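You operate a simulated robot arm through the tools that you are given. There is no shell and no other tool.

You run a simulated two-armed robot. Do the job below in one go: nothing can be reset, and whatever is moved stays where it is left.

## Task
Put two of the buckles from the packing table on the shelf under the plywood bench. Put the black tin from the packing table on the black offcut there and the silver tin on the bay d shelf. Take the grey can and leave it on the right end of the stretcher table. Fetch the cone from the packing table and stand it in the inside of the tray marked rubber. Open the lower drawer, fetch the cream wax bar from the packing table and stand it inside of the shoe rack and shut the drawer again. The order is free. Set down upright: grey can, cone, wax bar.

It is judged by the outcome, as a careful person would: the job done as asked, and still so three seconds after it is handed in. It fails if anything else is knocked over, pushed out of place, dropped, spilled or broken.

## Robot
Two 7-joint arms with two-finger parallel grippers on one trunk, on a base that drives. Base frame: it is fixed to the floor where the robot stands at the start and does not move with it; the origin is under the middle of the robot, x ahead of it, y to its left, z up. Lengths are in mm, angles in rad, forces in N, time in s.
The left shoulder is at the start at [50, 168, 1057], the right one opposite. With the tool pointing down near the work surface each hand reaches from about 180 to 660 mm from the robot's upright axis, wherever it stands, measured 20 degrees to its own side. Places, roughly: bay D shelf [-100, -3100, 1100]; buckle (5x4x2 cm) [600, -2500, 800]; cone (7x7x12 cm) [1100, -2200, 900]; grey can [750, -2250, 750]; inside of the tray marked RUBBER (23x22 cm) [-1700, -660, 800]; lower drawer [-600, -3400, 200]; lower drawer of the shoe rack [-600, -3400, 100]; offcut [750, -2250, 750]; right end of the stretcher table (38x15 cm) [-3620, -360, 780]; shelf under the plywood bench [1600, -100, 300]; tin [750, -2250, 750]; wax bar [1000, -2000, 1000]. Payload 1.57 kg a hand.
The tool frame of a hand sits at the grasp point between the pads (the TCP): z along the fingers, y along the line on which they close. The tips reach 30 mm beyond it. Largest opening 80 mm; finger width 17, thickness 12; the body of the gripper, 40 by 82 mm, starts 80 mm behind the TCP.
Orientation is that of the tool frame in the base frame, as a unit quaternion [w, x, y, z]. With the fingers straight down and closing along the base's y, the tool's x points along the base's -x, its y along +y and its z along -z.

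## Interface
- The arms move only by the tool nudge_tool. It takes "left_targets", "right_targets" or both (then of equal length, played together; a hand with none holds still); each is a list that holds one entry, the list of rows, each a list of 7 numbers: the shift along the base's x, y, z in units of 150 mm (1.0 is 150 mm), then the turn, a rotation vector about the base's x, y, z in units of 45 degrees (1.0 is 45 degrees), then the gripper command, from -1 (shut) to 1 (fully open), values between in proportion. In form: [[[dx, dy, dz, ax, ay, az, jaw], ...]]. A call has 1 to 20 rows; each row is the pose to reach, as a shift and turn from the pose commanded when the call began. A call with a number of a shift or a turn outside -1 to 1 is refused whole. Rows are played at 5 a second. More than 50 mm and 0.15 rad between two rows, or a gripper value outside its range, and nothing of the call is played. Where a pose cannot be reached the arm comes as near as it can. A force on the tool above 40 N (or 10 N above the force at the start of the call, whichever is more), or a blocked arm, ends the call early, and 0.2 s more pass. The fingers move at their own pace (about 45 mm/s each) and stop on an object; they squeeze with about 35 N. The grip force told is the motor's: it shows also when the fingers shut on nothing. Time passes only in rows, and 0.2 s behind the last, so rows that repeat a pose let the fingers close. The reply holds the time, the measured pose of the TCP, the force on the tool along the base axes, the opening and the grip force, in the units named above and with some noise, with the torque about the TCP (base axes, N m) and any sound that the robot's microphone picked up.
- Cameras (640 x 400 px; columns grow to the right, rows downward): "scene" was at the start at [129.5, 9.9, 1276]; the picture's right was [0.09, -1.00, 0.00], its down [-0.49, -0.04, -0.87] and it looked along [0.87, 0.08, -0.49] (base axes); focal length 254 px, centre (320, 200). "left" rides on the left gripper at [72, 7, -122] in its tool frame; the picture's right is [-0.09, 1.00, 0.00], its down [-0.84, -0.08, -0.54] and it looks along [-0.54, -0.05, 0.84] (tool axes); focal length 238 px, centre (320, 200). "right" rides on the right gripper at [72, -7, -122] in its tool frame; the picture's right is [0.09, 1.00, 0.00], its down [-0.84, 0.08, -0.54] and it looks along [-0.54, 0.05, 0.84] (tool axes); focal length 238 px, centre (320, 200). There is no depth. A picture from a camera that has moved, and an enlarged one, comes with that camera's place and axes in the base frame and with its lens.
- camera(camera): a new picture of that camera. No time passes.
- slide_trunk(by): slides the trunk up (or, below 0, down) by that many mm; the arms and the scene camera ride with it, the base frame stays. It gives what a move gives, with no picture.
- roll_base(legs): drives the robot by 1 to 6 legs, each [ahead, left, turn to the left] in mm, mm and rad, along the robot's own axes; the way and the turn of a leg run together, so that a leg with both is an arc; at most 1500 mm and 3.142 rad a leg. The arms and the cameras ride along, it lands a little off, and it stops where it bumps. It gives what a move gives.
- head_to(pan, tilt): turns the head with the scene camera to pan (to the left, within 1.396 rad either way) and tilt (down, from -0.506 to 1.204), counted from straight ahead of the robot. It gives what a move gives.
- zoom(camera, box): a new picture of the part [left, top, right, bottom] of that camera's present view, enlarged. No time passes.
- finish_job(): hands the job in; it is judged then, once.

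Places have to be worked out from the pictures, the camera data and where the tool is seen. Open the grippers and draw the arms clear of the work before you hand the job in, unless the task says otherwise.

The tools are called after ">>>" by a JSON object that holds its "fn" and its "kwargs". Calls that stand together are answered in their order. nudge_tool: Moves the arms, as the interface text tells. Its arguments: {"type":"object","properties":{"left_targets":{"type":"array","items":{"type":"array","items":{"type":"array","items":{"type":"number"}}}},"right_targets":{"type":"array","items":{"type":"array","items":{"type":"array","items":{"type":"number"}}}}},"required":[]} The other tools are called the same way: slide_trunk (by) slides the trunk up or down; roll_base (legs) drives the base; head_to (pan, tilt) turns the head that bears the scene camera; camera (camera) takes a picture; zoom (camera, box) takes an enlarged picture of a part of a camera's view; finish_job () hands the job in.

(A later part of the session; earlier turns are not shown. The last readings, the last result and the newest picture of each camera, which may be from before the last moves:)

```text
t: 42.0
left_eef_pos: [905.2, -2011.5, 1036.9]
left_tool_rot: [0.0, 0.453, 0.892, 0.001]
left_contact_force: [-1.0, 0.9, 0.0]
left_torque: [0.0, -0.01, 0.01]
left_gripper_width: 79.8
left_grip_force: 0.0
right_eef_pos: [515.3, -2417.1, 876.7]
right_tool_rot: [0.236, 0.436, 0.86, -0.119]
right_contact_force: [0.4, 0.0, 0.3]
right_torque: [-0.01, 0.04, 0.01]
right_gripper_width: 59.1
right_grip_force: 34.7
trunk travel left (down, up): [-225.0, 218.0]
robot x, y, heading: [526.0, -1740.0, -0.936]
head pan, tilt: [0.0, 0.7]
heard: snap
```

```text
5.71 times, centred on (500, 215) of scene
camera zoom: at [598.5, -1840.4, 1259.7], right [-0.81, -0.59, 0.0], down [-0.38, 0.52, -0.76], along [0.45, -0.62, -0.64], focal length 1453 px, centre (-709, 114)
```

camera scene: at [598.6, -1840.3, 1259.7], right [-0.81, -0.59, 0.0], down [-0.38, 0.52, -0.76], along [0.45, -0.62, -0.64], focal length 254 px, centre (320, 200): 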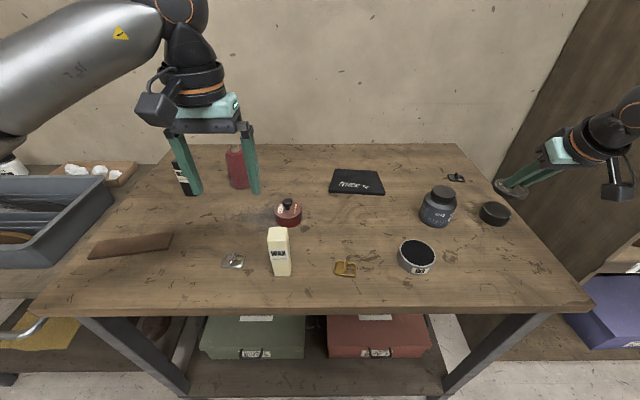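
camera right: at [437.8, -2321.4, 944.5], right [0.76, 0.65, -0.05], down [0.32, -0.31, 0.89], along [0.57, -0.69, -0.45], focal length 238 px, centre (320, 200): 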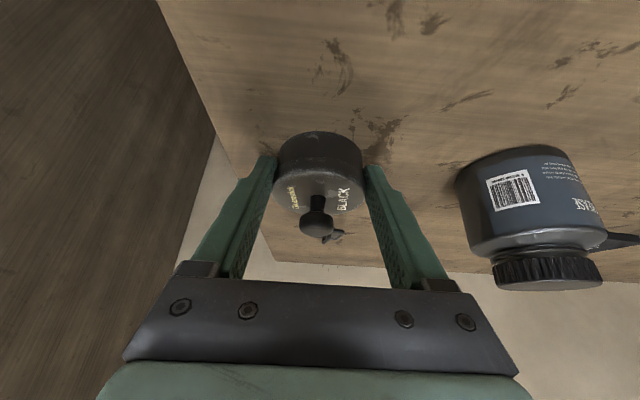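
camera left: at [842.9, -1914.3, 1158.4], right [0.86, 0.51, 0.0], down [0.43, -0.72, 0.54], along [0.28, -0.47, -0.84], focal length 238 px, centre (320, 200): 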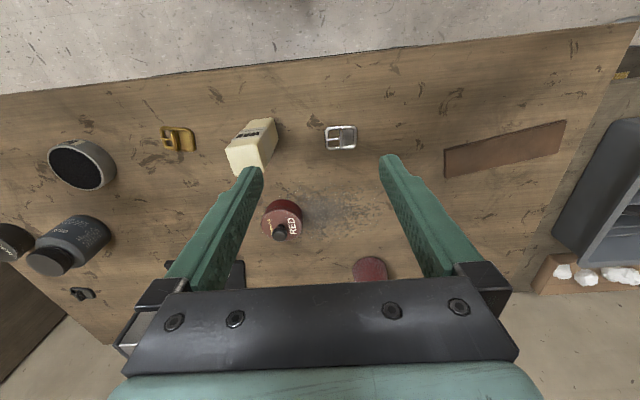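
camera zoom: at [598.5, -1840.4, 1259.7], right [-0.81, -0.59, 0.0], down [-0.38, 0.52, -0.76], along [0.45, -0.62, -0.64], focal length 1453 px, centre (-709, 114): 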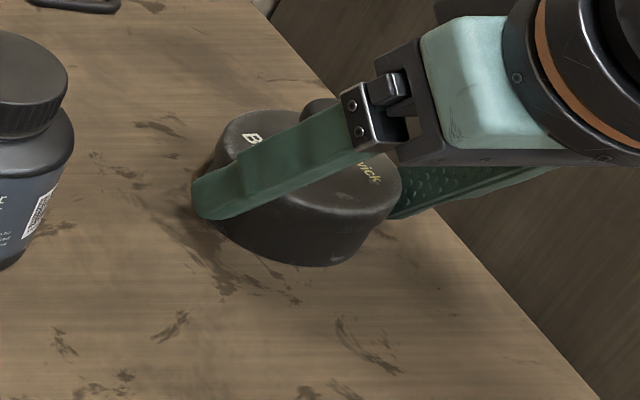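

The pads sit mostly on the lid's rim. I test with a small 8 mm lift to see whether the body follows.

>>> {"fn": "nudge_tool", "kwargs": {"right_targets": [[[0, 0, 0.02, 0, 0, 0, -1], [0, 0, 0.04, 0, 0, 0, -1], [0, 0, 0.055, 0, 0, 0, -1], [0, 0, 0.055, 0, 0, 0, -1]]]}}

>>> {"fn": "zoom", "kwargs": {"camera": "right", "box": [240, 110, 400, 250]}}

>>> {"fn": "zoom", "kwargs": {"camera": "scene", "box": [450, 180, 550, 250]}}

```text
t: 43.0
left_eef_pos: [905.0, -2010.9, 1037.2]
left_tool_rot: [0.0, 0.452, 0.892, 0.0]
left_contact_force: [-0.3, 0.0, -0.3]
left_torque: [0.01, 0.0, 0.0]
left_gripper_width: 79.6
left_grip_force: 0.0
right_eef_pos: [515.3, -2418.2, 884.9]
right_tool_rot: [0.236, 0.436, 0.86, -0.119]
right_contact_force: [-0.9, -0.1, -1.6]
right_torque: [-0.02, 0.04, 0.02]
right_gripper_width: 58.7
right_grip_force: 34.6
trunk travel left (down, up): [-225.0, 218.0]
robot x, y, heading: [526.3, -1743.9, -0.942]
head pan, tilt: [0.0, 0.7]
```

```text
2.86 times, centred on (320, 180) of right
camera zoom: at [437.6, -2321.7, 952.9], right [0.76, 0.65, -0.04], down [0.32, -0.31, 0.89], along [0.57, -0.69, -0.45], focal length 681 px, centre (320, 257)
```

zoom: 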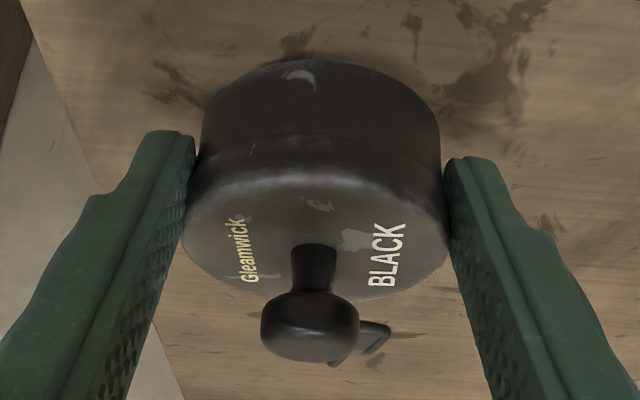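

```text
5.71 times, centred on (500, 215) of scene
camera zoom: at [598.5, -1840.5, 1259.7], right [-0.81, -0.59, 0.0], down [-0.38, 0.52, -0.76], along [0.45, -0.62, -0.64], focal length 1453 px, centre (-709, 114)
```

zoom: 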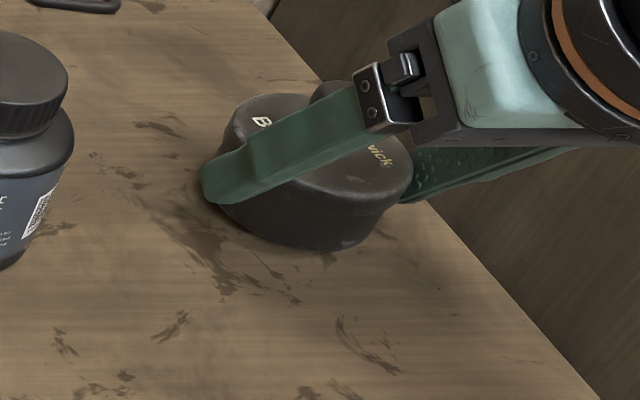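

The whole tin came up with the lid in place (1.6 N weight). I raise it well above the grease can and carry it towards the offcut centre, about (856,-2364).

>>> {"fn": "nudge_tool", "kwargs": {"right_targets": [[[0, 0, 0.1, 0, 0, 0, -1], [0, 0, 0.22, 0, 0, 0, -1], [0, 0, 0.36, 0, 0, 0, -1], [0, 0, 0.5, 0, 0, 0, -1], [0, 0, 0.63, 0, 0, 0, -1], [0.04, 0, 0.7, 0, 0, 0, -1], [0.15, 0.03, 0.7, 0, 0, 0, -1], [0.3, 0.06, 0.7, 0, 0, 0, -1], [0.47, 0.09, 0.7, 0, 0, 0, -1], [0.64, 0.12, 0.7, 0, 0, 0, -1], [0.81, 0.15, 0.7, 0, 0, 0, -1], [0.95, 0.18, 0.7, 0, 0, 0, -1], [1.0, 0.19, 0.7, 0, 0, 0, -1]]]}}

>>> {"fn": "nudge_tool", "kwargs": {"right_targets": [[[0.1, 0.02, 0, 0, 0, 0, -1], [0.25, 0.05, 0, 0, 0, 0, -1], [0.42, 0.08, 0, 0, 0, 0, -1], [0.6, 0.11, 0, 0, 0, 0, -1], [0.77, 0.15, 0, 0, 0, 0, -1], [0.92, 0.17, 0, 0, 0, 0, -1], [1.0, 0.19, 0, 0, 0, 0, -1], [1.0, 0.19, 0, 0, 0, 0, -1]]]}}

>>> {"fn": "camera", "kwargs": {"camera": "scene"}}

>>> {"fn": "camera", "kwargs": {"camera": "right"}}

```text
t: 45.8
left_eef_pos: [905.0, -2011.1, 1037.6]
left_tool_rot: [-0.001, 0.453, 0.892, -0.001]
left_contact_force: [0.0, 0.6, -0.5]
left_torque: [0.0, 0.0, -0.02]
left_gripper_width: 80.1
left_grip_force: 0.1
right_eef_pos: [665.9, -2389.0, 989.4]
right_tool_rot: [0.236, 0.437, 0.86, -0.12]
right_contact_force: [0.7, 0.7, -1.6]
right_torque: [0.0, 0.07, 0.0]
right_gripper_width: 58.9
right_grip_force: 35.0
trunk travel left (down, up): [-225.0, 218.0]
robot x, y, heading: [527.1, -1744.6, -0.935]
head pan, tilt: [0.0, 0.7]
```

```text
t: 47.5
left_eef_pos: [904.8, -2012.0, 1038.1]
left_tool_rot: [0.001, 0.453, 0.892, 0.0]
left_contact_force: [0.3, -0.6, -0.2]
left_torque: [-0.01, 0.0, 0.01]
left_gripper_width: 80.0
left_grip_force: 0.0
right_eef_pos: [817.0, -2360.5, 989.8]
right_tool_rot: [0.236, 0.436, 0.86, -0.119]
right_contact_force: [0.1, 0.0, -0.9]
right_torque: [0.04, 0.02, 0.02]
right_gripper_width: 58.7
right_grip_force: 35.0
trunk travel left (down, up): [-225.0, 218.0]
robot x, y, heading: [526.0, -1743.0, -0.941]
head pan, tilt: [0.0, 0.7]
```

```text
taken
camera scene: at [598.6, -1840.5, 1259.6], right [-0.81, -0.59, 0.0], down [-0.38, 0.52, -0.76], along [0.45, -0.62, -0.64], focal length 254 px, centre (320, 200)
```

scene: 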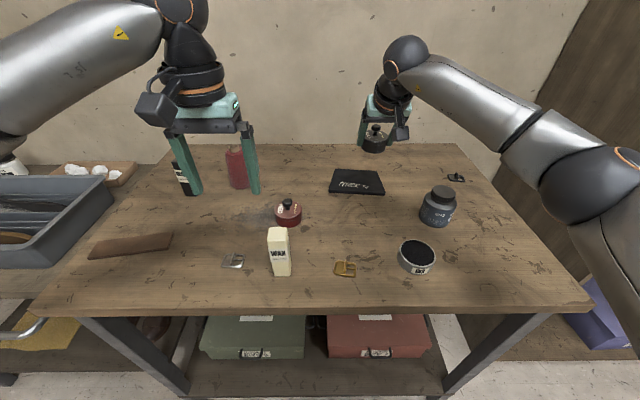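

```text
taken
camera right: at [738.1, -2264.3, 1057.9], right [0.76, 0.65, -0.05], down [0.32, -0.31, 0.89], along [0.57, -0.69, -0.45], focal length 238 px, centre (320, 200)
```

right: 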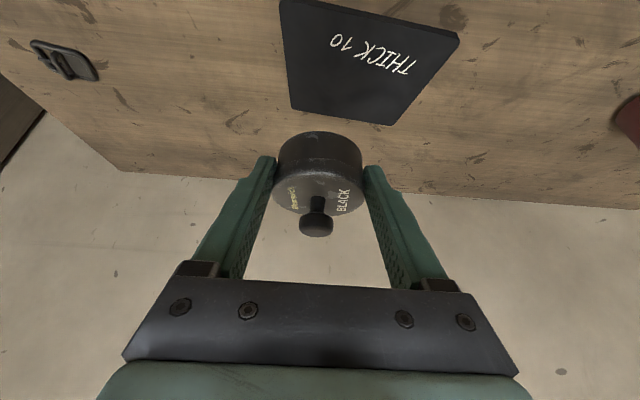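

The offcut's corners from this view give its centre at (856,-2364). I shift 31/7 mm and lower to just above it, then check.

>>> {"fn": "nudge_tool", "kwargs": {"right_targets": [[[0.1, 0.02, 0, 0, 0, 0, -1], [0.207, 0.05, -0.05, 0, 0, 0, -1], [0.207, 0.05, -0.2, 0, 0, 0, -1], [0.207, 0.05, -0.35, 0, 0, 0, -1], [0.207, 0.05, -0.48, 0, 0, 0, -1], [0.207, 0.05, -0.58, 0, 0, 0, -1], [0.207, 0.05, -0.63, 0, 0, 0, -1], [0.207, 0.05, -0.63, 0, 0, 0, -1]]]}}

>>> {"fn": "camera", "kwargs": {"camera": "right"}}

>>> {"fn": "zoom", "kwargs": {"camera": "scene", "box": [310, 110, 450, 200]}}

```text
t: 49.4
left_eef_pos: [905.2, -2011.8, 1036.9]
left_tool_rot: [0.0, 0.453, 0.892, 0.0]
left_contact_force: [0.0, -0.5, -0.7]
left_torque: [-0.01, -0.02, -0.04]
left_gripper_width: 80.2
left_grip_force: 0.0
right_eef_pos: [847.9, -2353.0, 895.3]
right_tool_rot: [0.236, 0.436, 0.86, -0.119]
right_contact_force: [0.4, -0.2, -1.6]
right_torque: [0.05, 0.0, -0.01]
right_gripper_width: 58.8
right_grip_force: 35.0
trunk travel left (down, up): [-225.0, 218.0]
robot x, y, heading: [525.8, -1741.6, -0.944]
head pan, tilt: [0.0, 0.7]
```

```text
taken
camera right: at [768.9, -2256.9, 963.1], right [0.76, 0.65, -0.05], down [0.32, -0.31, 0.89], along [0.57, -0.69, -0.45], focal length 238 px, centre (320, 200)
```

right: 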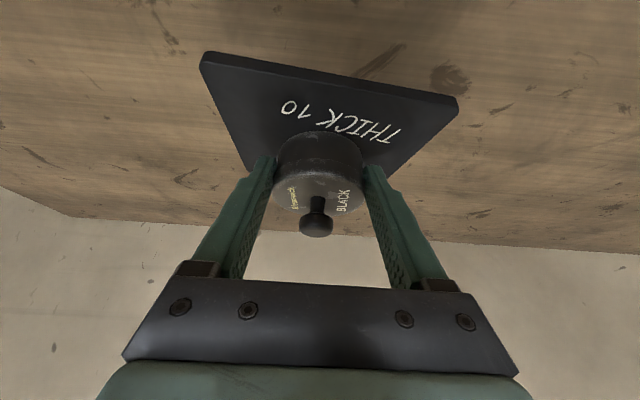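

```text
4.44 times, centred on (380, 155) of scene
camera zoom: at [598.6, -1840.5, 1259.7], right [-0.81, -0.59, 0.0], down [-0.38, 0.52, -0.76], along [0.45, -0.62, -0.64], focal length 1130 px, centre (53, 400)
```

zoom: 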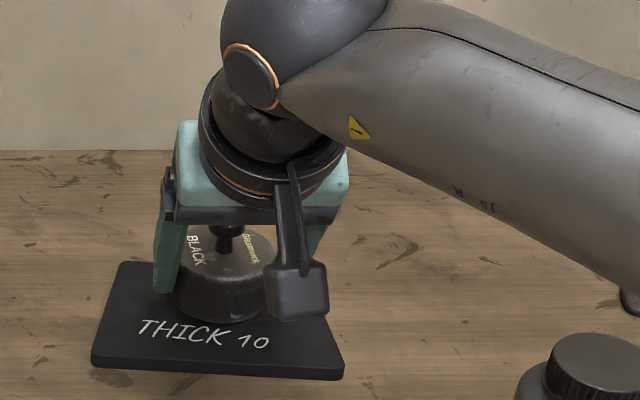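

The tin hangs centred over the offcut, about 9 mm above it. I lower in 2 mm steps until it rests.

>>> {"fn": "nudge_tool", "kwargs": {"right_targets": [[[0, 0, -0.025, 0, 0, 0, -1], [0, 0, -0.04, 0, 0, 0, -1], [0, 0, -0.05, 0, 0, 0, -1], [0, 0, -0.06, 0, 0, 0, -1]]]}}

```text
t: 50.4
left_eef_pos: [904.9, -2012.1, 1037.7]
left_tool_rot: [-0.001, 0.453, 0.892, 0.0]
left_contact_force: [0.0, -0.6, 1.0]
left_torque: [0.03, 0.02, -0.02]
left_gripper_width: 80.2
left_grip_force: 0.1
right_eef_pos: [846.5, -2352.4, 887.7]
right_tool_rot: [0.236, 0.437, 0.86, -0.12]
right_contact_force: [-0.4, -0.3, 0.9]
right_torque: [-0.06, 0.08, 0.02]
right_gripper_width: 58.7
right_grip_force: 35.1
trunk travel left (down, up): [-225.0, 218.0]
robot x, y, heading: [529.7, -1743.1, -0.941]
head pan, tilt: [0.0, 0.7]
```

The force changed sign: it rests on the offcut. I open and draw straight up.

>>> {"fn": "nudge_tool", "kwargs": {"right_targets": [[[0, 0, 0, 0, 0, 0, -0.2], [0, 0, 0, 0, 0, 0, 1], [0, 0, 0, 0, 0, 0, 1], [0, 0, 0, 0, 0, 0, 1], [0, 0, 0.1, 0, 0, 0, 1], [0, 0, 0.3, 0, 0, 0, 1], [0, 0, 0.6, 0, 0, 0, 1]]]}}

>>> {"fn": "camera", "kwargs": {"camera": "right"}}

>>> {"fn": "zoom", "kwargs": {"camera": "scene", "box": [310, 110, 450, 200]}}

```text
t: 52.0
left_eef_pos: [904.1, -2010.5, 1036.8]
left_tool_rot: [0.002, 0.452, 0.892, 0.0]
left_contact_force: [-0.1, -0.4, -0.5]
left_torque: [0.0, 0.0, 0.0]
left_gripper_width: 80.2
left_grip_force: 0.2
right_eef_pos: [847.3, -2351.8, 977.7]
right_tool_rot: [0.237, 0.436, 0.86, -0.12]
right_contact_force: [-0.2, 0.3, -0.3]
right_torque: [0.0, 0.0, -0.01]
right_gripper_width: 79.9
right_grip_force: 0.1
trunk travel left (down, up): [-225.0, 218.0]
robot x, y, heading: [526.3, -1741.5, -0.941]
head pan, tilt: [0.0, 0.7]
heard: snap
```

```text
taken
camera right: at [769.6, -2256.7, 1045.7], right [0.76, 0.65, -0.05], down [0.32, -0.31, 0.89], along [0.57, -0.69, -0.45], focal length 238 px, centre (320, 200)
```

right: 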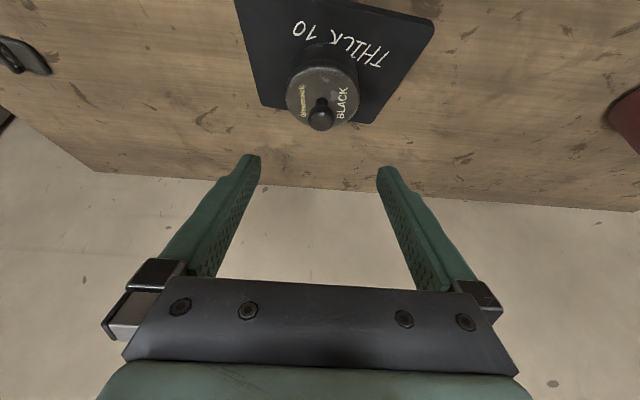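

```text
4.44 times, centred on (380, 155) of scene
camera zoom: at [598.5, -1840.0, 1259.7], right [-0.81, -0.59, 0.0], down [-0.38, 0.52, -0.77], along [0.45, -0.62, -0.64], focal length 1130 px, centre (53, 400)
```

zoom: 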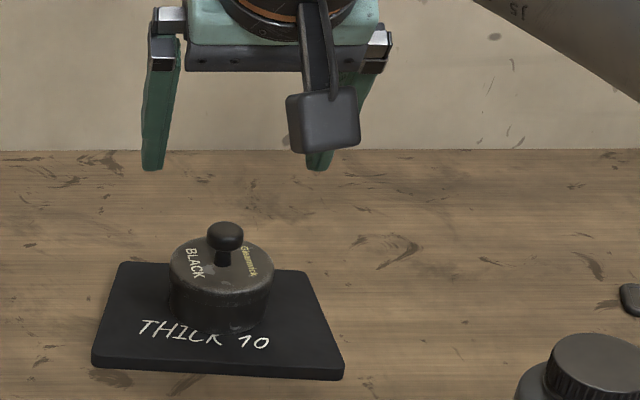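

The tin stands on the offcut. I zoom in to verify the lid seating because of the snap sound.

>>> {"fn": "zoom", "kwargs": {"camera": "scene", "box": [335, 150, 385, 190]}}

>>> {"fn": "zoom", "kwargs": {"camera": "right", "box": [270, 40, 380, 140]}}

```text
10.00 times, centred on (360, 170) of scene
camera zoom: at [598.5, -1840.0, 1259.7], right [-0.81, -0.59, 0.0], down [-0.38, 0.52, -0.77], along [0.45, -0.62, -0.64], focal length 2544 px, centre (-80, 500)
```

zoom: 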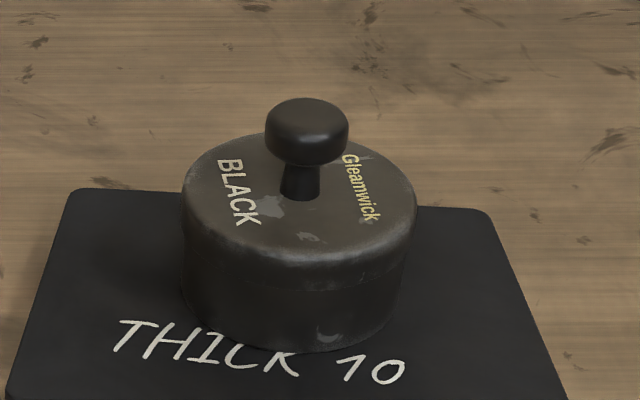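

```text
4.00 times, centred on (325, 90) of right
camera zoom: at [769.6, -2256.7, 1045.7], right [0.76, 0.65, -0.05], down [0.32, -0.31, 0.89], along [0.57, -0.69, -0.45], focal length 953 px, centre (300, 640)
```

zoom: 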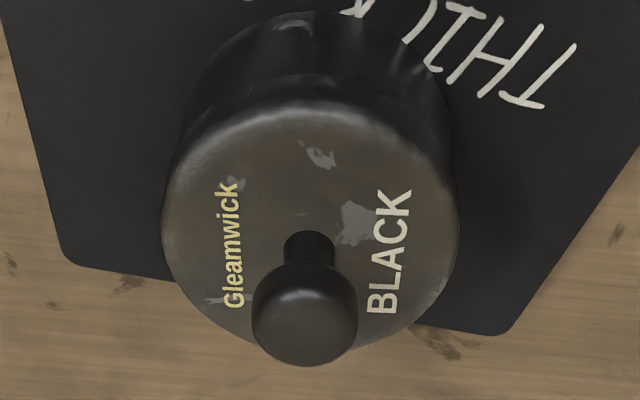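

The lid looks level and seated. To be sure it is snapped on, I grip the knob once more and press gently downwards, then release.

>>> {"fn": "nudge_tool", "kwargs": {"right_targets": [[[0, 0, 0, 0, 0, 0, 0.2], [0, 0, -0.05, 0, 0, 0, 0.2], [0, 0, -0.2, 0, 0, 0, 0.2], [0, 0, -0.34, 0, 0, 0, 0.2], [0, 0, -0.39, 0, 0, 0, 0.2], [0, 0, -0.39, 0, 0, 0, -0.3], [0, 0, -0.39, 0, 0, 0, -1], [0, 0, -0.39, 0, 0, 0, -1], [0, 0, -0.39, 0, 0, 0, -1], [0, 0, -0.41, 0, 0, 0, -1], [0, 0, -0.425, 0, 0, 0, -1], [0, 0, -0.44, 0, 0, 0, -1], [0, 0, -0.45, 0, 0, 0, -1]]]}}

>>> {"fn": "zoom", "kwargs": {"camera": "scene", "box": [310, 110, 450, 200]}}

```text
t: 54.8
left_eef_pos: [903.5, -2010.3, 1038.1]
left_tool_rot: [0.002, 0.453, 0.892, 0.0]
left_contact_force: [0.3, -0.8, 0.0]
left_torque: [0.0, 0.04, 0.0]
left_gripper_width: 79.9
left_grip_force: 0.0
right_eef_pos: [846.8, -2352.6, 915.8]
right_tool_rot: [0.243, 0.436, 0.858, -0.121]
right_contact_force: [-0.9, -0.7, 29.1]
right_torque: [-0.2, -0.15, 0.01]
right_gripper_width: 19.1
right_grip_force: 33.7
trunk travel left (down, up): [-225.0, 218.0]
robot x, y, heading: [526.7, -1743.4, -0.937]
head pan, tilt: [0.0, 0.7]
heard: snap
```

```text
4.44 times, centred on (380, 155) of scene
camera zoom: at [596.9, -1837.6, 1260.4], right [-0.81, -0.59, 0.0], down [-0.38, 0.52, -0.77], along [0.45, -0.62, -0.64], focal length 1130 px, centre (53, 400)
```

zoom: 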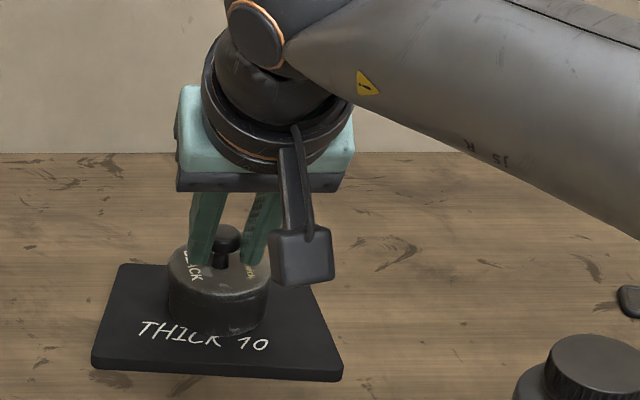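

A snap: the lid is now truly seated. I relax the pressure, open and rise.

>>> {"fn": "nudge_tool", "kwargs": {"right_targets": [[[0, 0, 0.03, 0, 0, 0, -1], [0, 0, 0.055, 0, 0, 0, -0.5], [0, 0, 0.055, 0, 0, 0, 0.2], [0, 0, 0.055, 0, 0, 0, 0.2], [0, 0, 0.055, 0, 0, 0, 0.2], [0, 0, 0.2, 0, 0, 0, 0.2], [0, 0, 0.45, 0, 0, 0, 0.2], [0, 0, 0.75, 0, 0, 0, 0.2]]]}}

>>> {"fn": "camera", "kwargs": {"camera": "right"}}

>>> {"fn": "camera", "kwargs": {"camera": "scene"}}

```text
t: 56.5
left_eef_pos: [904.9, -2011.6, 1037.1]
left_tool_rot: [0.001, 0.453, 0.892, 0.0]
left_contact_force: [1.3, -0.2, 0.7]
left_torque: [0.01, 0.01, -0.03]
left_gripper_width: 80.1
left_grip_force: 0.2
right_eef_pos: [846.1, -2351.4, 1021.9]
right_tool_rot: [0.236, 0.437, 0.86, -0.119]
right_contact_force: [-0.1, -1.0, 0.6]
right_torque: [-0.03, 0.0, 0.0]
right_gripper_width: 48.0
right_grip_force: 0.2
trunk travel left (down, up): [-225.0, 218.0]
robot x, y, heading: [526.6, -1742.3, -0.937]
head pan, tilt: [0.0, 0.7]
heard: snap
```

```text
taken
camera right: at [768.8, -2257.0, 1089.8], right [0.76, 0.65, -0.05], down [0.32, -0.31, 0.89], along [0.57, -0.69, -0.45], focal length 238 px, centre (320, 200)
```

right: 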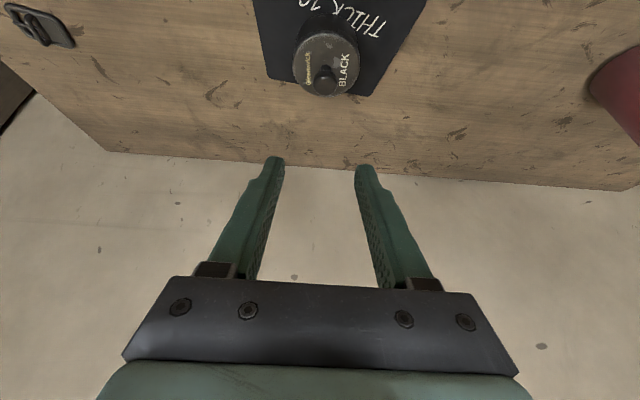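

```text
taken
camera scene: at [598.5, -1840.0, 1259.7], right [-0.81, -0.59, 0.0], down [-0.38, 0.52, -0.77], along [0.45, -0.62, -0.64], focal length 254 px, centre (320, 200)
```

scene: 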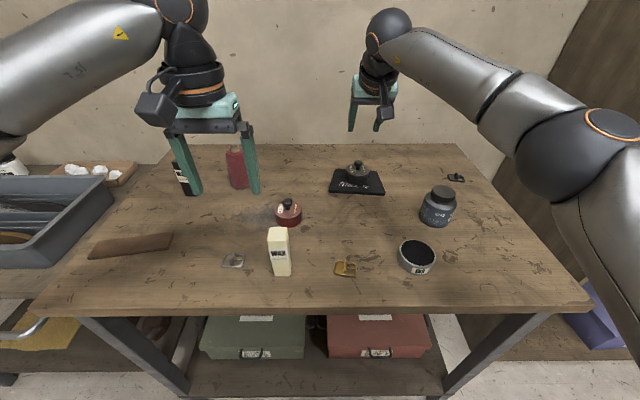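

The black tin rests on the offcut with the lid on. Next I bring the right hand over to the silver INK tin near (630,-2203), top about z 870, and look at it closely.

>>> {"fn": "nudge_tool", "kwargs": {"right_targets": [[[-0.25, 0.18, 0, 0, 0, 0, 0.2], [-0.5, 0.36, 0, 0, 0, 0, 1], [-0.75, 0.54, 0, 0, 0, 0, 1], [-1.0, 0.72, 0, 0, 0, 0, 1]]]}}

>>> {"fn": "nudge_tool", "kwargs": {"right_targets": [[[-0.24, 0.16, -0.1, 0, 0, 0, 1], [-0.49, 0.33, -0.3, 0, 0, 0, 1], [-0.49, 0.33, -0.5, 0, 0, 0, 1], [-0.49, 0.33, -0.5, 0, 0, 0, 1]]]}}

>>> {"fn": "camera", "kwargs": {"camera": "right"}}

>>> {"fn": "zoom", "kwargs": {"camera": "scene", "box": [340, 170, 520, 290]}}

```text
t: 57.5
left_eef_pos: [904.8, -2010.7, 1036.9]
left_tool_rot: [0.001, 0.453, 0.892, 0.0]
left_contact_force: [0.1, -0.4, 0.3]
left_torque: [-0.01, 0.0, 0.0]
left_gripper_width: 80.2
left_grip_force: 0.1
right_eef_pos: [695.5, -2243.7, 1021.7]
right_tool_rot: [0.238, 0.437, 0.859, -0.12]
right_contact_force: [-0.3, 0.3, 0.1]
right_torque: [0.01, 0.0, -0.01]
right_gripper_width: 80.1
right_grip_force: 0.1
trunk travel left (down, up): [-225.0, 218.0]
robot x, y, heading: [527.2, -1739.3, -0.941]
head pan, tilt: [0.0, 0.7]
```

```text
refused: row 2 steps farther than a row can; nothing moved
```

```text
taken
camera right: at [617.4, -2148.4, 1088.8], right [0.76, 0.65, -0.04], down [0.32, -0.31, 0.89], along [0.57, -0.69, -0.45], focal length 238 px, centre (320, 200)
```

right: 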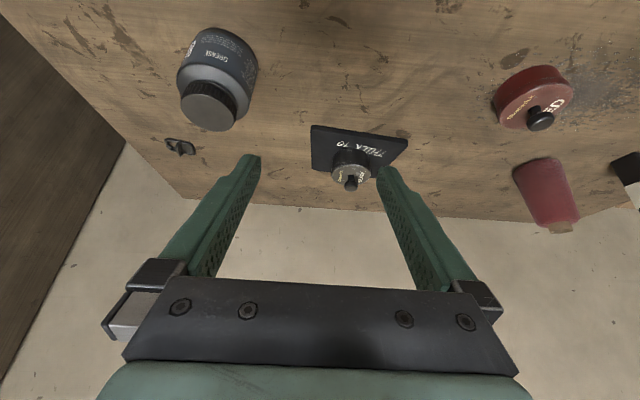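

```text
3.33 times, centred on (430, 230) of scene
camera zoom: at [598.1, -1840.2, 1259.7], right [-0.81, -0.59, 0.0], down [-0.38, 0.52, -0.77], along [0.45, -0.62, -0.64], focal length 848 px, centre (-47, 100)
```

zoom: 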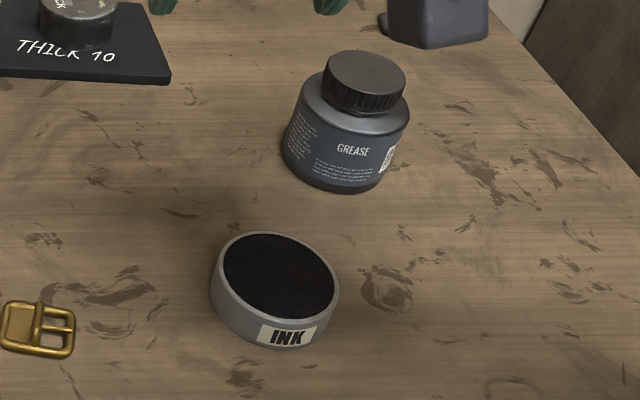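

The second part was refused for too long a step; I resend it finer.

>>> {"fn": "nudge_tool", "kwargs": {"right_targets": [[[-0.16, 0.11, -0.1, 0, 0, 0, 1], [-0.32, 0.22, -0.2, 0, 0, 0, 1], [-0.49, 0.33, -0.33, 0, 0, 0, 1], [-0.49, 0.33, -0.5, 0, 0, 0, 1], [-0.49, 0.33, -0.5, 0, 0, 0, 1]]]}}

>>> {"fn": "camera", "kwargs": {"camera": "right"}}

>>> {"fn": "zoom", "kwargs": {"camera": "scene", "box": [340, 170, 520, 290]}}

```text
t: 58.8
left_eef_pos: [905.0, -2011.1, 1037.4]
left_tool_rot: [0.001, 0.452, 0.892, 0.0]
left_contact_force: [-1.1, 0.1, 0.6]
left_torque: [0.02, 0.02, 0.02]
left_gripper_width: 80.0
left_grip_force: 0.1
right_eef_pos: [621.1, -2195.8, 948.1]
right_tool_rot: [0.236, 0.437, 0.86, -0.12]
right_contact_force: [0.1, 1.0, 0.3]
right_torque: [0.0, 0.01, -0.03]
right_gripper_width: 80.1
right_grip_force: 0.1
trunk travel left (down, up): [-225.0, 218.0]
robot x, y, heading: [526.4, -1738.8, -0.939]
head pan, tilt: [0.0, 0.7]
```

```text
taken
camera right: at [544.6, -2099.1, 1014.7], right [0.76, 0.65, -0.04], down [0.32, -0.31, 0.89], along [0.57, -0.69, -0.45], focal length 238 px, centre (320, 200)
```

right: 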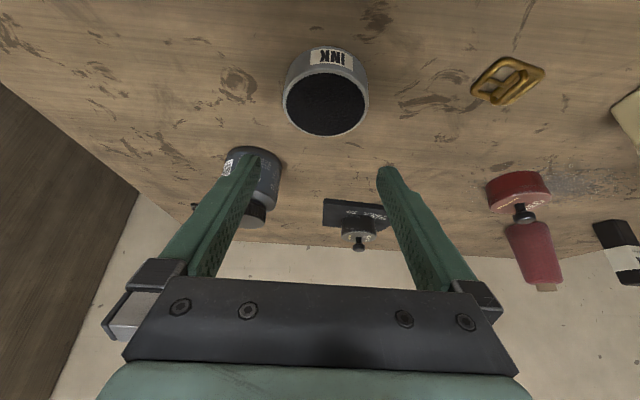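

```text
3.33 times, centred on (430, 230) of scene
camera zoom: at [598.6, -1840.4, 1259.7], right [-0.81, -0.59, 0.0], down [-0.38, 0.52, -0.76], along [0.45, -0.62, -0.64], focal length 848 px, centre (-47, 100)
```

zoom: 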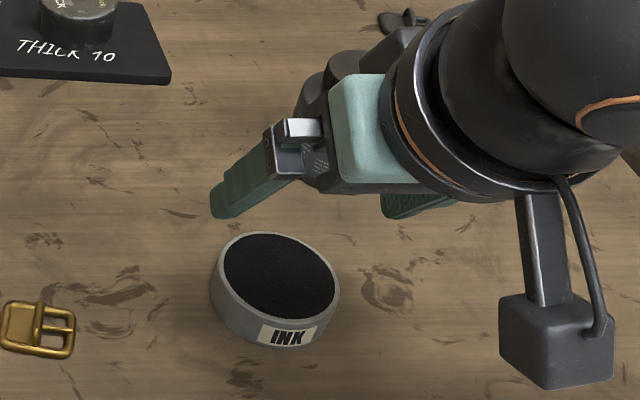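

The silver tin is about 65 mm wide, nearly centred. I correct by 6 mm, lower to TCP z 876 and close.

>>> {"fn": "nudge_tool", "kwargs": {"right_targets": [[[-0.003, 0.043, -0.15, 0, 0, 0, 1], [-0.003, 0.043, -0.3, 0, 0, 0, 1], [-0.003, 0.043, -0.4, 0, 0, 0, 1], [-0.003, 0.043, -0.45, 0, 0, 0, 1], [-0.003, 0.043, -0.48, 0, 0, 0, 1], [-0.003, 0.043, -0.48, 0, 0, 0, 1]]]}}

>>> {"fn": "camera", "kwargs": {"camera": "right"}}

>>> {"fn": "zoom", "kwargs": {"camera": "scene", "box": [360, 190, 480, 280]}}

```text
t: 60.1
left_eef_pos: [905.0, -2012.3, 1037.3]
left_tool_rot: [0.0, 0.453, 0.892, 0.0]
left_contact_force: [-0.2, 0.2, 1.0]
left_torque: [0.0, 0.03, -0.04]
left_gripper_width: 80.1
left_grip_force: 0.0
right_eef_pos: [623.2, -2189.1, 873.9]
right_tool_rot: [0.236, 0.436, 0.86, -0.119]
right_contact_force: [0.8, 0.0, 0.4]
right_torque: [0.0, -0.01, 0.01]
right_gripper_width: 80.0
right_grip_force: 0.0
trunk travel left (down, up): [-225.0, 218.0]
robot x, y, heading: [523.5, -1747.3, -0.938]
head pan, tilt: [0.0, 0.7]
```

```text
taken
camera right: at [544.9, -2093.0, 942.0], right [0.76, 0.65, -0.05], down [0.32, -0.31, 0.89], along [0.57, -0.69, -0.45], focal length 238 px, centre (320, 200)
```

right: 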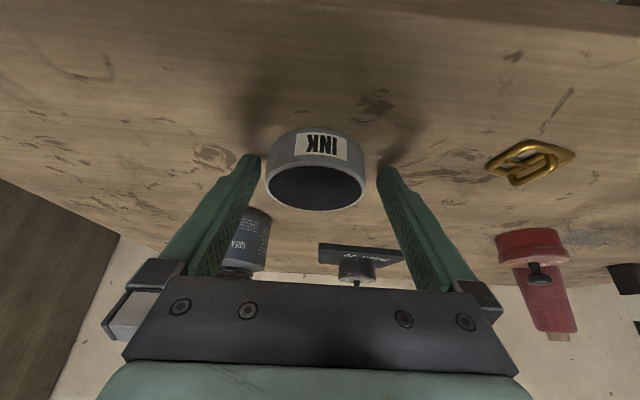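

```text
4.44 times, centred on (420, 235) of scene
camera zoom: at [598.5, -1840.3, 1259.7], right [-0.81, -0.59, 0.0], down [-0.38, 0.52, -0.76], along [0.45, -0.62, -0.64], focal length 1130 px, centre (-124, 44)
```

zoom: 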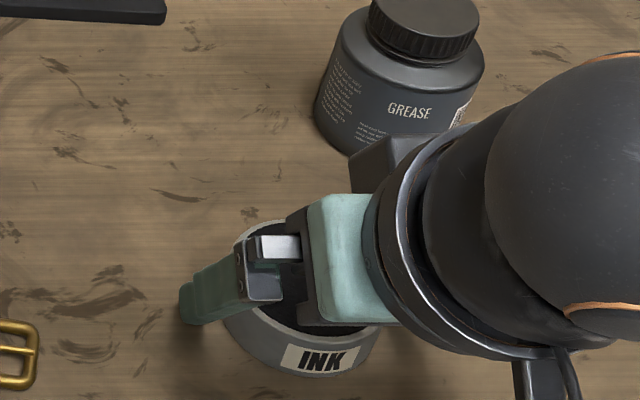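

The tin sits centred between the fingertips. I close and lift slowly a little.

>>> {"fn": "nudge_tool", "kwargs": {"right_targets": [[[0, 0, 0, 0, 0, 0, 0.4], [0, 0, 0, 0, 0, 0, -0.2], [0, 0, 0, 0, 0, 0, -1], [0, 0, 0, 0, 0, 0, -1], [0, 0, 0, 0, 0, 0, -1], [0, 0, 0.03, 0, 0, 0, -1], [0, 0, 0.07, 0, 0, 0, -1], [0, 0, 0.07, 0, 0, 0, -1]]]}}

>>> {"fn": "camera", "kwargs": {"camera": "right"}}

>>> {"fn": "zoom", "kwargs": {"camera": "scene", "box": [360, 190, 480, 280]}}

```text
t: 62.0
left_eef_pos: [904.1, -2011.6, 1036.7]
left_tool_rot: [0.0, 0.453, 0.892, -0.001]
left_contact_force: [0.8, 0.3, 0.0]
left_torque: [0.05, -0.01, 0.01]
left_gripper_width: 79.7
left_grip_force: 0.0
right_eef_pos: [623.7, -2188.4, 885.7]
right_tool_rot: [0.236, 0.436, 0.86, -0.119]
right_contact_force: [-0.2, 0.3, -2.3]
right_torque: [0.05, 0.03, -0.02]
right_gripper_width: 66.0
right_grip_force: 35.1
trunk travel left (down, up): [-225.0, 218.0]
robot x, y, heading: [526.8, -1741.3, -0.94]
head pan, tilt: [0.0, 0.7]
```

```text
taken
camera right: at [545.0, -2093.4, 952.7], right [0.76, 0.65, -0.05], down [0.32, -0.31, 0.89], along [0.57, -0.69, -0.45], focal length 238 px, centre (320, 200)
```

right: 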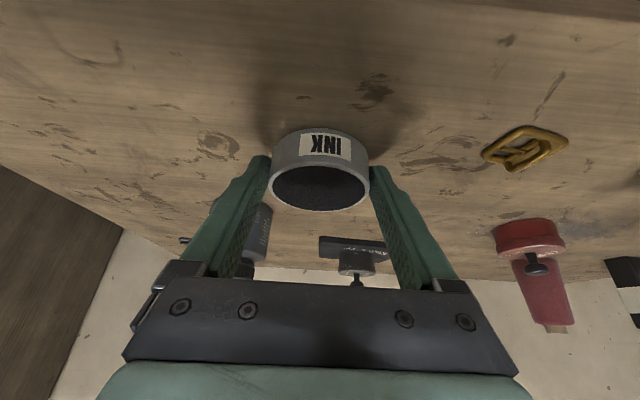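

```text
4.44 times, centred on (420, 235) of scene
camera zoom: at [598.6, -1840.5, 1259.7], right [-0.81, -0.59, 0.0], down [-0.38, 0.52, -0.76], along [0.45, -0.62, -0.64], focal length 1130 px, centre (-124, 44)
```

zoom: 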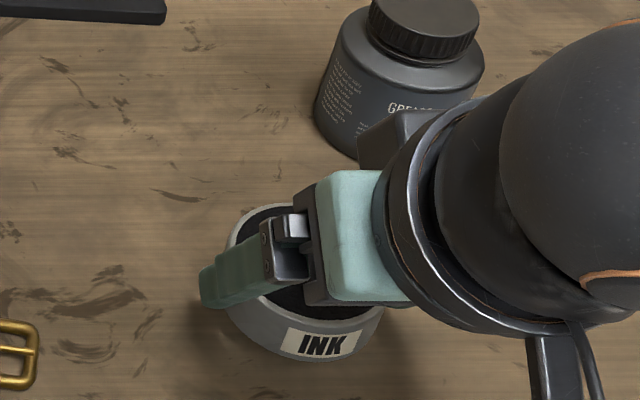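

The silver tin is held firmly (66 mm wide). I raise it and bring the left hand above the cream wax bar, which I judge at about (830,-2028) with its top near z 959.

>>> {"fn": "nudge_tool", "kwargs": {"right_targets": [[[0, 0, 0.15, 0, 0, 0, -1], [0, 0, 0.32, 0, 0, 0, -1], [0, 0, 0.5, 0, 0, 0, -1], [0, 0, 0.68, 0, 0, 0, -1], [0, 0, 0.75, 0, 0, 0, -1]]], "left_targets": [[[-0.15, -0.04, 0, 0, 0, 0, 1], [-0.3, -0.08, 0, 0, 0, 0, 1], [-0.5, -0.113, 0, 0, 0, 0, 1], [-0.5, -0.113, -0.07, 0, 0, 0, 1], [-0.5, -0.113, -0.07, 0, 0, 0, 1]]]}}

>>> {"fn": "camera", "kwargs": {"camera": "left"}}

>>> {"fn": "camera", "kwargs": {"camera": "scene"}}

```text
t: 63.1
left_eef_pos: [830.2, -2027.4, 1026.8]
left_tool_rot: [0.0, 0.452, 0.892, 0.0]
left_contact_force: [0.4, 0.0, -0.6]
left_torque: [-0.01, -0.01, -0.01]
left_gripper_width: 80.2
left_grip_force: 0.1
right_eef_pos: [622.8, -2188.2, 997.7]
right_tool_rot: [0.235, 0.436, 0.86, -0.119]
right_contact_force: [0.0, 0.2, -1.2]
right_torque: [0.07, 0.03, -0.01]
right_gripper_width: 66.3
right_grip_force: 34.4
trunk travel left (down, up): [-225.0, 218.0]
robot x, y, heading: [523.9, -1744.2, -0.941]
head pan, tilt: [0.0, 0.7]
```

```text
taken
camera left: at [794.0, -1966.9, 1147.8], right [0.86, 0.51, 0.0], down [0.43, -0.72, 0.54], along [0.28, -0.47, -0.84], focal length 238 px, centre (320, 200)
```

left: 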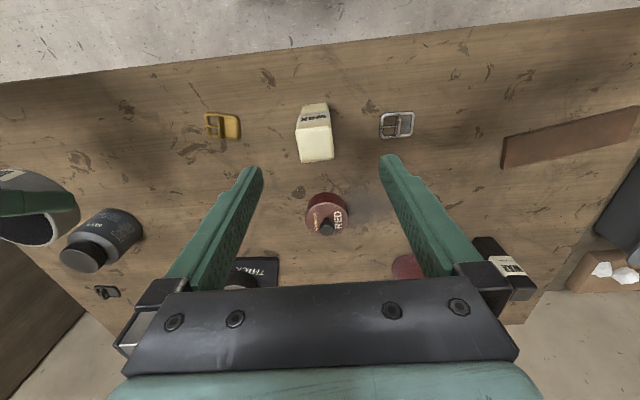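

```text
taken
camera scene: at [598.6, -1840.4, 1259.6], right [-0.81, -0.59, 0.0], down [-0.38, 0.52, -0.76], along [0.45, -0.62, -0.64], focal length 254 px, centre (320, 200)
```

scene: 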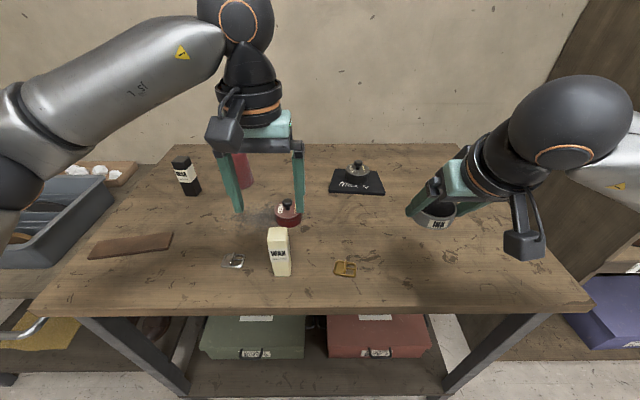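

The wax bar is centred within 4 mm. I lower the left hand to TCP z 922 around it and close.

>>> {"fn": "nudge_tool", "kwargs": {"left_targets": [[[-0.02, -0.011, -0.2, 0, 0, 0, 1], [-0.02, -0.011, -0.4, 0, 0, 0, 1], [-0.02, -0.011, -0.6, 0, 0, 0, 1], [-0.02, -0.011, -0.7, 0, 0, 0, 1], [-0.02, -0.011, -0.7, 0, 0, 0, 1]]]}}

>>> {"fn": "camera", "kwargs": {"camera": "left"}}

>>> {"fn": "zoom", "kwargs": {"camera": "scene", "box": [200, 170, 360, 290]}}

```text
t: 64.3
left_eef_pos: [826.6, -2030.4, 920.1]
left_tool_rot: [0.0, 0.452, 0.892, 0.001]
left_contact_force: [0.5, 1.3, 0.9]
left_torque: [0.02, 0.01, 0.03]
left_gripper_width: 79.8
left_grip_force: 0.1
right_eef_pos: [623.1, -2189.5, 998.0]
right_tool_rot: [0.237, 0.436, 0.86, -0.119]
right_contact_force: [0.3, 1.0, -1.8]
right_torque: [0.03, 0.02, 0.03]
right_gripper_width: 66.3
right_grip_force: 34.6
trunk travel left (down, up): [-225.0, 218.0]
robot x, y, heading: [524.9, -1742.9, -0.942]
head pan, tilt: [0.0, 0.7]
```

```text
taken
camera left: at [790.8, -1967.8, 1042.1], right [0.86, 0.51, 0.0], down [0.43, -0.72, 0.54], along [0.28, -0.47, -0.84], focal length 238 px, centre (320, 200)
```

left: 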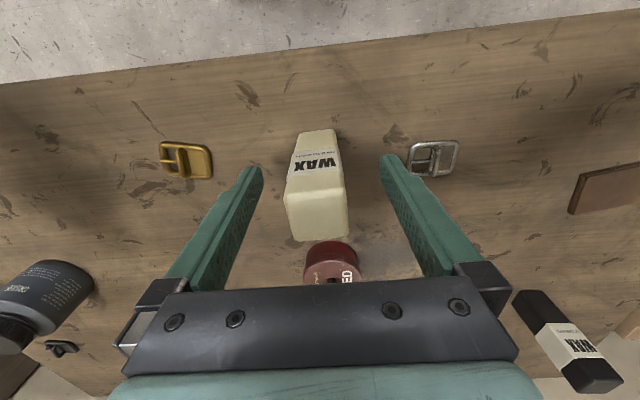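

```text
3.33 times, centred on (280, 230) of scene
camera zoom: at [598.6, -1840.5, 1259.7], right [-0.81, -0.59, 0.0], down [-0.38, 0.52, -0.76], along [0.45, -0.62, -0.64], focal length 848 px, centre (453, 100)
```

zoom: 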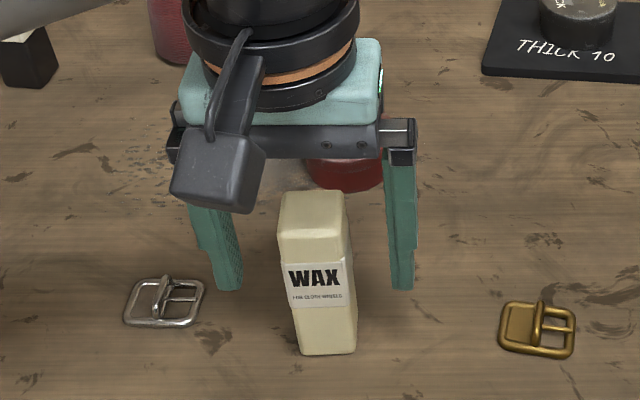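

The bar stands between the fingers at pad depth. I close the left gripper and lift.

>>> {"fn": "nudge_tool", "kwargs": {"left_targets": [[[0, 0, 0, 0, 0, 0, 0], [0, 0, 0, 0, 0, 0, -1], [0, 0, 0, 0, 0, 0, -1], [0, 0, 0, 0, 0, 0, -1], [0, 0, 0, 0, 0, 0, -1], [0, 0, 0.1, 0, 0, 0, -1], [0, 0, 0.3, 0, 0, 0, -1], [0, 0, 0.55, 0, 0, 0, -1], [0, 0, 0.8, 0, 0, 0, -1], [0, 0, 0.8, 0, 0, 0, -1]]]}}

>>> {"fn": "camera", "kwargs": {"camera": "left"}}

>>> {"fn": "camera", "kwargs": {"camera": "scene"}}

```text
t: 66.5
left_eef_pos: [826.8, -2030.5, 1042.1]
left_tool_rot: [0.0, 0.453, 0.892, 0.001]
left_contact_force: [0.6, 0.9, -0.8]
left_torque: [0.03, -0.03, 0.03]
left_gripper_width: 31.4
left_grip_force: 34.8
right_eef_pos: [622.4, -2190.0, 998.0]
right_tool_rot: [0.237, 0.436, 0.86, -0.118]
right_contact_force: [-0.1, 0.4, -2.1]
right_torque: [0.0, 0.03, 0.0]
right_gripper_width: 66.2
right_grip_force: 34.9
trunk travel left (down, up): [-225.0, 218.0]
robot x, y, heading: [523.8, -1742.3, -0.937]
head pan, tilt: [0.0, 0.7]
```

```text
taken
camera left: at [790.5, -1969.6, 1163.7], right [0.86, 0.51, 0.0], down [0.43, -0.72, 0.54], along [0.28, -0.47, -0.84], focal length 238 px, centre (320, 200)
```

left: 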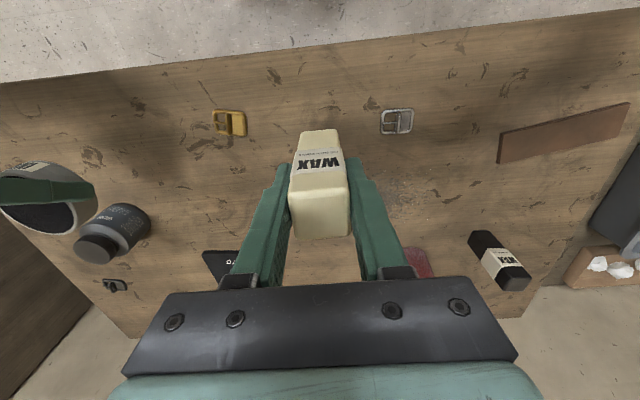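

```text
taken
camera scene: at [598.6, -1840.5, 1259.6], right [-0.81, -0.59, 0.0], down [-0.38, 0.52, -0.76], along [0.45, -0.62, -0.64], focal length 254 px, centre (320, 200)
```

scene: 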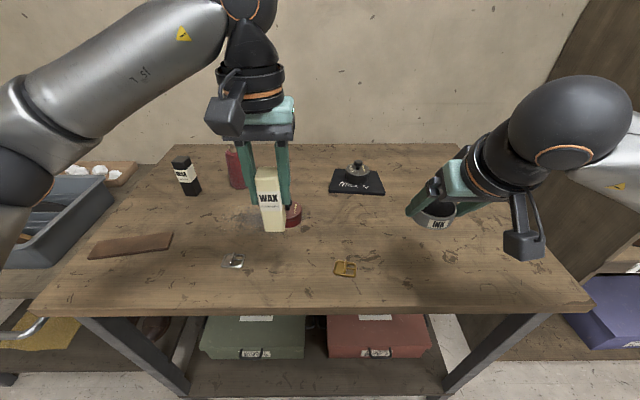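

Both items are held. I back away from the table and drive sideways to stand in front of the shelving, then look.

>>> {"fn": "roll_base", "kwargs": {"legs": [[-400, 0, 0], [0, -1150, 0]]}}

>>> {"fn": "head_to", "kwargs": {"pan": 0.0, "tilt": 0.35}}

>>> {"fn": "camera", "kwargs": {"camera": "scene"}}

```text
t: 79.0
left_eef_pos: [-334.2, -2384.4, 1041.9]
left_tool_rot: [0.0, 0.452, 0.892, 0.0]
left_contact_force: [0.5, -0.1, -1.1]
left_torque: [0.01, 0.02, 0.0]
left_gripper_width: 31.4
left_grip_force: 35.3
right_eef_pos: [-538.9, -2542.5, 997.9]
right_tool_rot: [0.237, 0.437, 0.86, -0.119]
right_contact_force: [-0.1, 0.6, -1.2]
right_torque: [0.05, 0.0, 0.03]
right_gripper_width: 66.5
right_grip_force: 34.8
trunk travel left (down, up): [-225.0, 218.0]
robot x, y, heading: [-636.0, -2094.9, -0.941]
head pan, tilt: [0.0, 0.7]
```

```text
t: 79.8
left_eef_pos: [-334.4, -2385.6, 1042.5]
left_tool_rot: [0.001, 0.451, 0.892, 0.0]
left_contact_force: [0.1, 0.6, -1.0]
left_torque: [-0.03, 0.02, 0.0]
left_gripper_width: 31.4
left_grip_force: 34.7
right_eef_pos: [-537.4, -2542.4, 997.8]
right_tool_rot: [0.237, 0.436, 0.86, -0.119]
right_contact_force: [-0.2, 0.3, -1.2]
right_torque: [0.04, 0.0, -0.02]
right_gripper_width: 66.2
right_grip_force: 35.6
trunk travel left (down, up): [-225.0, 218.0]
robot x, y, heading: [-636.0, -2094.9, -0.939]
head pan, tilt: [0.0, 0.351]
```

```text
taken
camera scene: at [-557.8, -2200.8, 1291.0], right [-0.81, -0.59, 0.0], down [-0.2, 0.28, -0.94], along [0.56, -0.76, -0.34], focal length 254 px, centre (320, 200)
```

scene: 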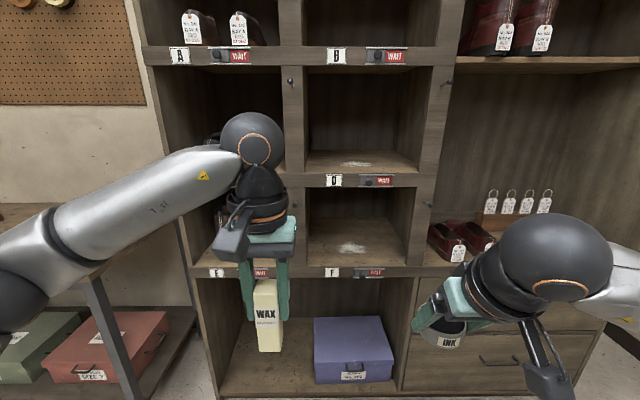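

Bay D is the empty middle bay directly ahead (label on the rail under it). I zoom to read the labels and its geometry.

>>> {"fn": "zoom", "kwargs": {"camera": "scene", "box": [260, 50, 460, 200]}}

>>> {"fn": "zoom", "kwargs": {"camera": "scene", "box": [200, 170, 440, 320]}}

```text
2.67 times, centred on (360, 125) of scene
camera zoom: at [-557.8, -2200.8, 1291.0], right [-0.81, -0.59, 0.0], down [-0.2, 0.28, -0.94], along [0.56, -0.76, -0.34], focal length 678 px, centre (213, 400)
```

zoom: 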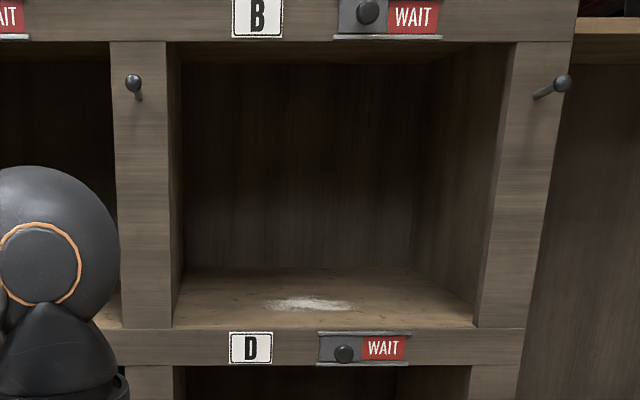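

```text
2.67 times, centred on (320, 245) of scene
camera zoom: at [-557.8, -2200.8, 1291.0], right [-0.81, -0.59, 0.0], down [-0.2, 0.28, -0.94], along [0.56, -0.76, -0.34], focal length 678 px, centre (320, 80)
```

zoom: 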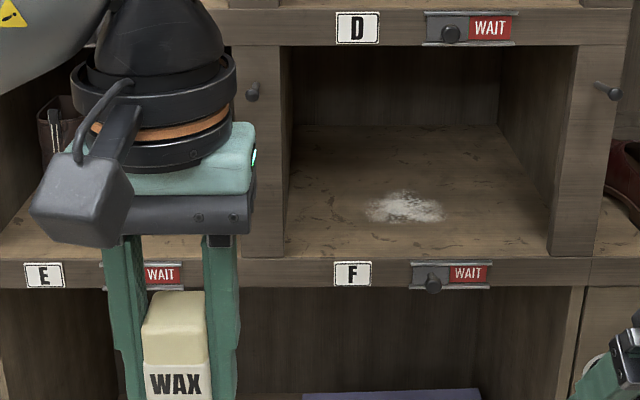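

Bay D's floor is above the "D" rail; the "WAIT" sliders and pegs must not be touched. I raise the trunk 205 mm, which also gives a second view for triangulation.

>>> {"fn": "slide_trunk", "kwargs": {"by": 205}}

>>> {"fn": "zoom", "kwargs": {"camera": "scene", "box": [240, 120, 480, 270]}}

>>> {"fn": "camera", "kwargs": {"camera": "scene"}}

>>> {"fn": "camera", "kwargs": {"camera": "right"}}

```text
t: 82.0
left_eef_pos: [-334.1, -2384.1, 1246.8]
left_tool_rot: [0.0, 0.451, 0.893, 0.0]
left_contact_force: [0.2, 0.0, -0.4]
left_torque: [-0.01, 0.01, 0.0]
left_gripper_width: 31.5
left_grip_force: 35.1
right_eef_pos: [-536.6, -2543.0, 1203.3]
right_tool_rot: [0.236, 0.437, 0.86, -0.12]
right_contact_force: [-0.8, 0.0, -1.8]
right_torque: [0.03, -0.02, -0.02]
right_gripper_width: 66.3
right_grip_force: 35.1
trunk travel left (down, up): [-430.0, 13.0]
robot x, y, heading: [-639.3, -2094.6, -0.937]
head pan, tilt: [0.0, 0.351]
```

```text
2.67 times, centred on (360, 195) of scene
camera zoom: at [-557.7, -2200.9, 1496.0], right [-0.81, -0.59, 0.0], down [-0.2, 0.28, -0.94], along [0.56, -0.76, -0.34], focal length 678 px, centre (213, 213)
```

zoom: 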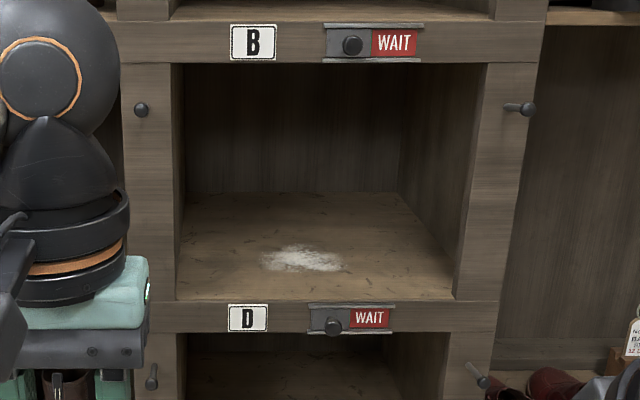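

```text
taken
camera scene: at [-557.7, -2200.9, 1496.0], right [-0.81, -0.59, 0.0], down [-0.2, 0.28, -0.94], along [0.56, -0.76, -0.34], focal length 254 px, centre (320, 200)
```

scene: 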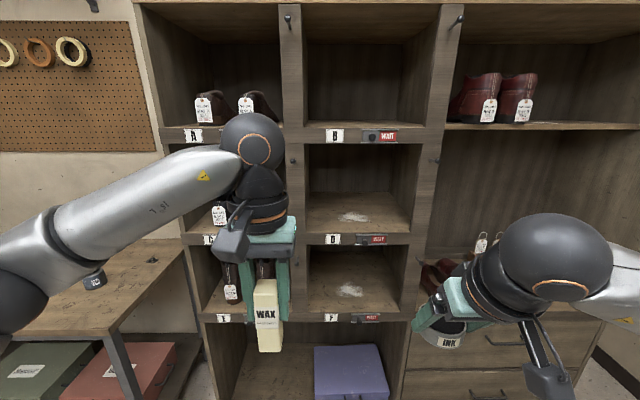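

```text
taken
camera right: at [-615.9, -2447.0, 1270.5], right [0.76, 0.65, -0.05], down [0.32, -0.31, 0.89], along [0.57, -0.69, -0.45], focal length 238 px, centre (320, 200)
```

right: 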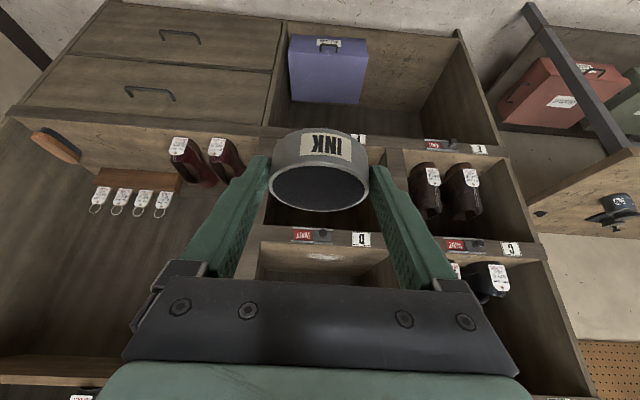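

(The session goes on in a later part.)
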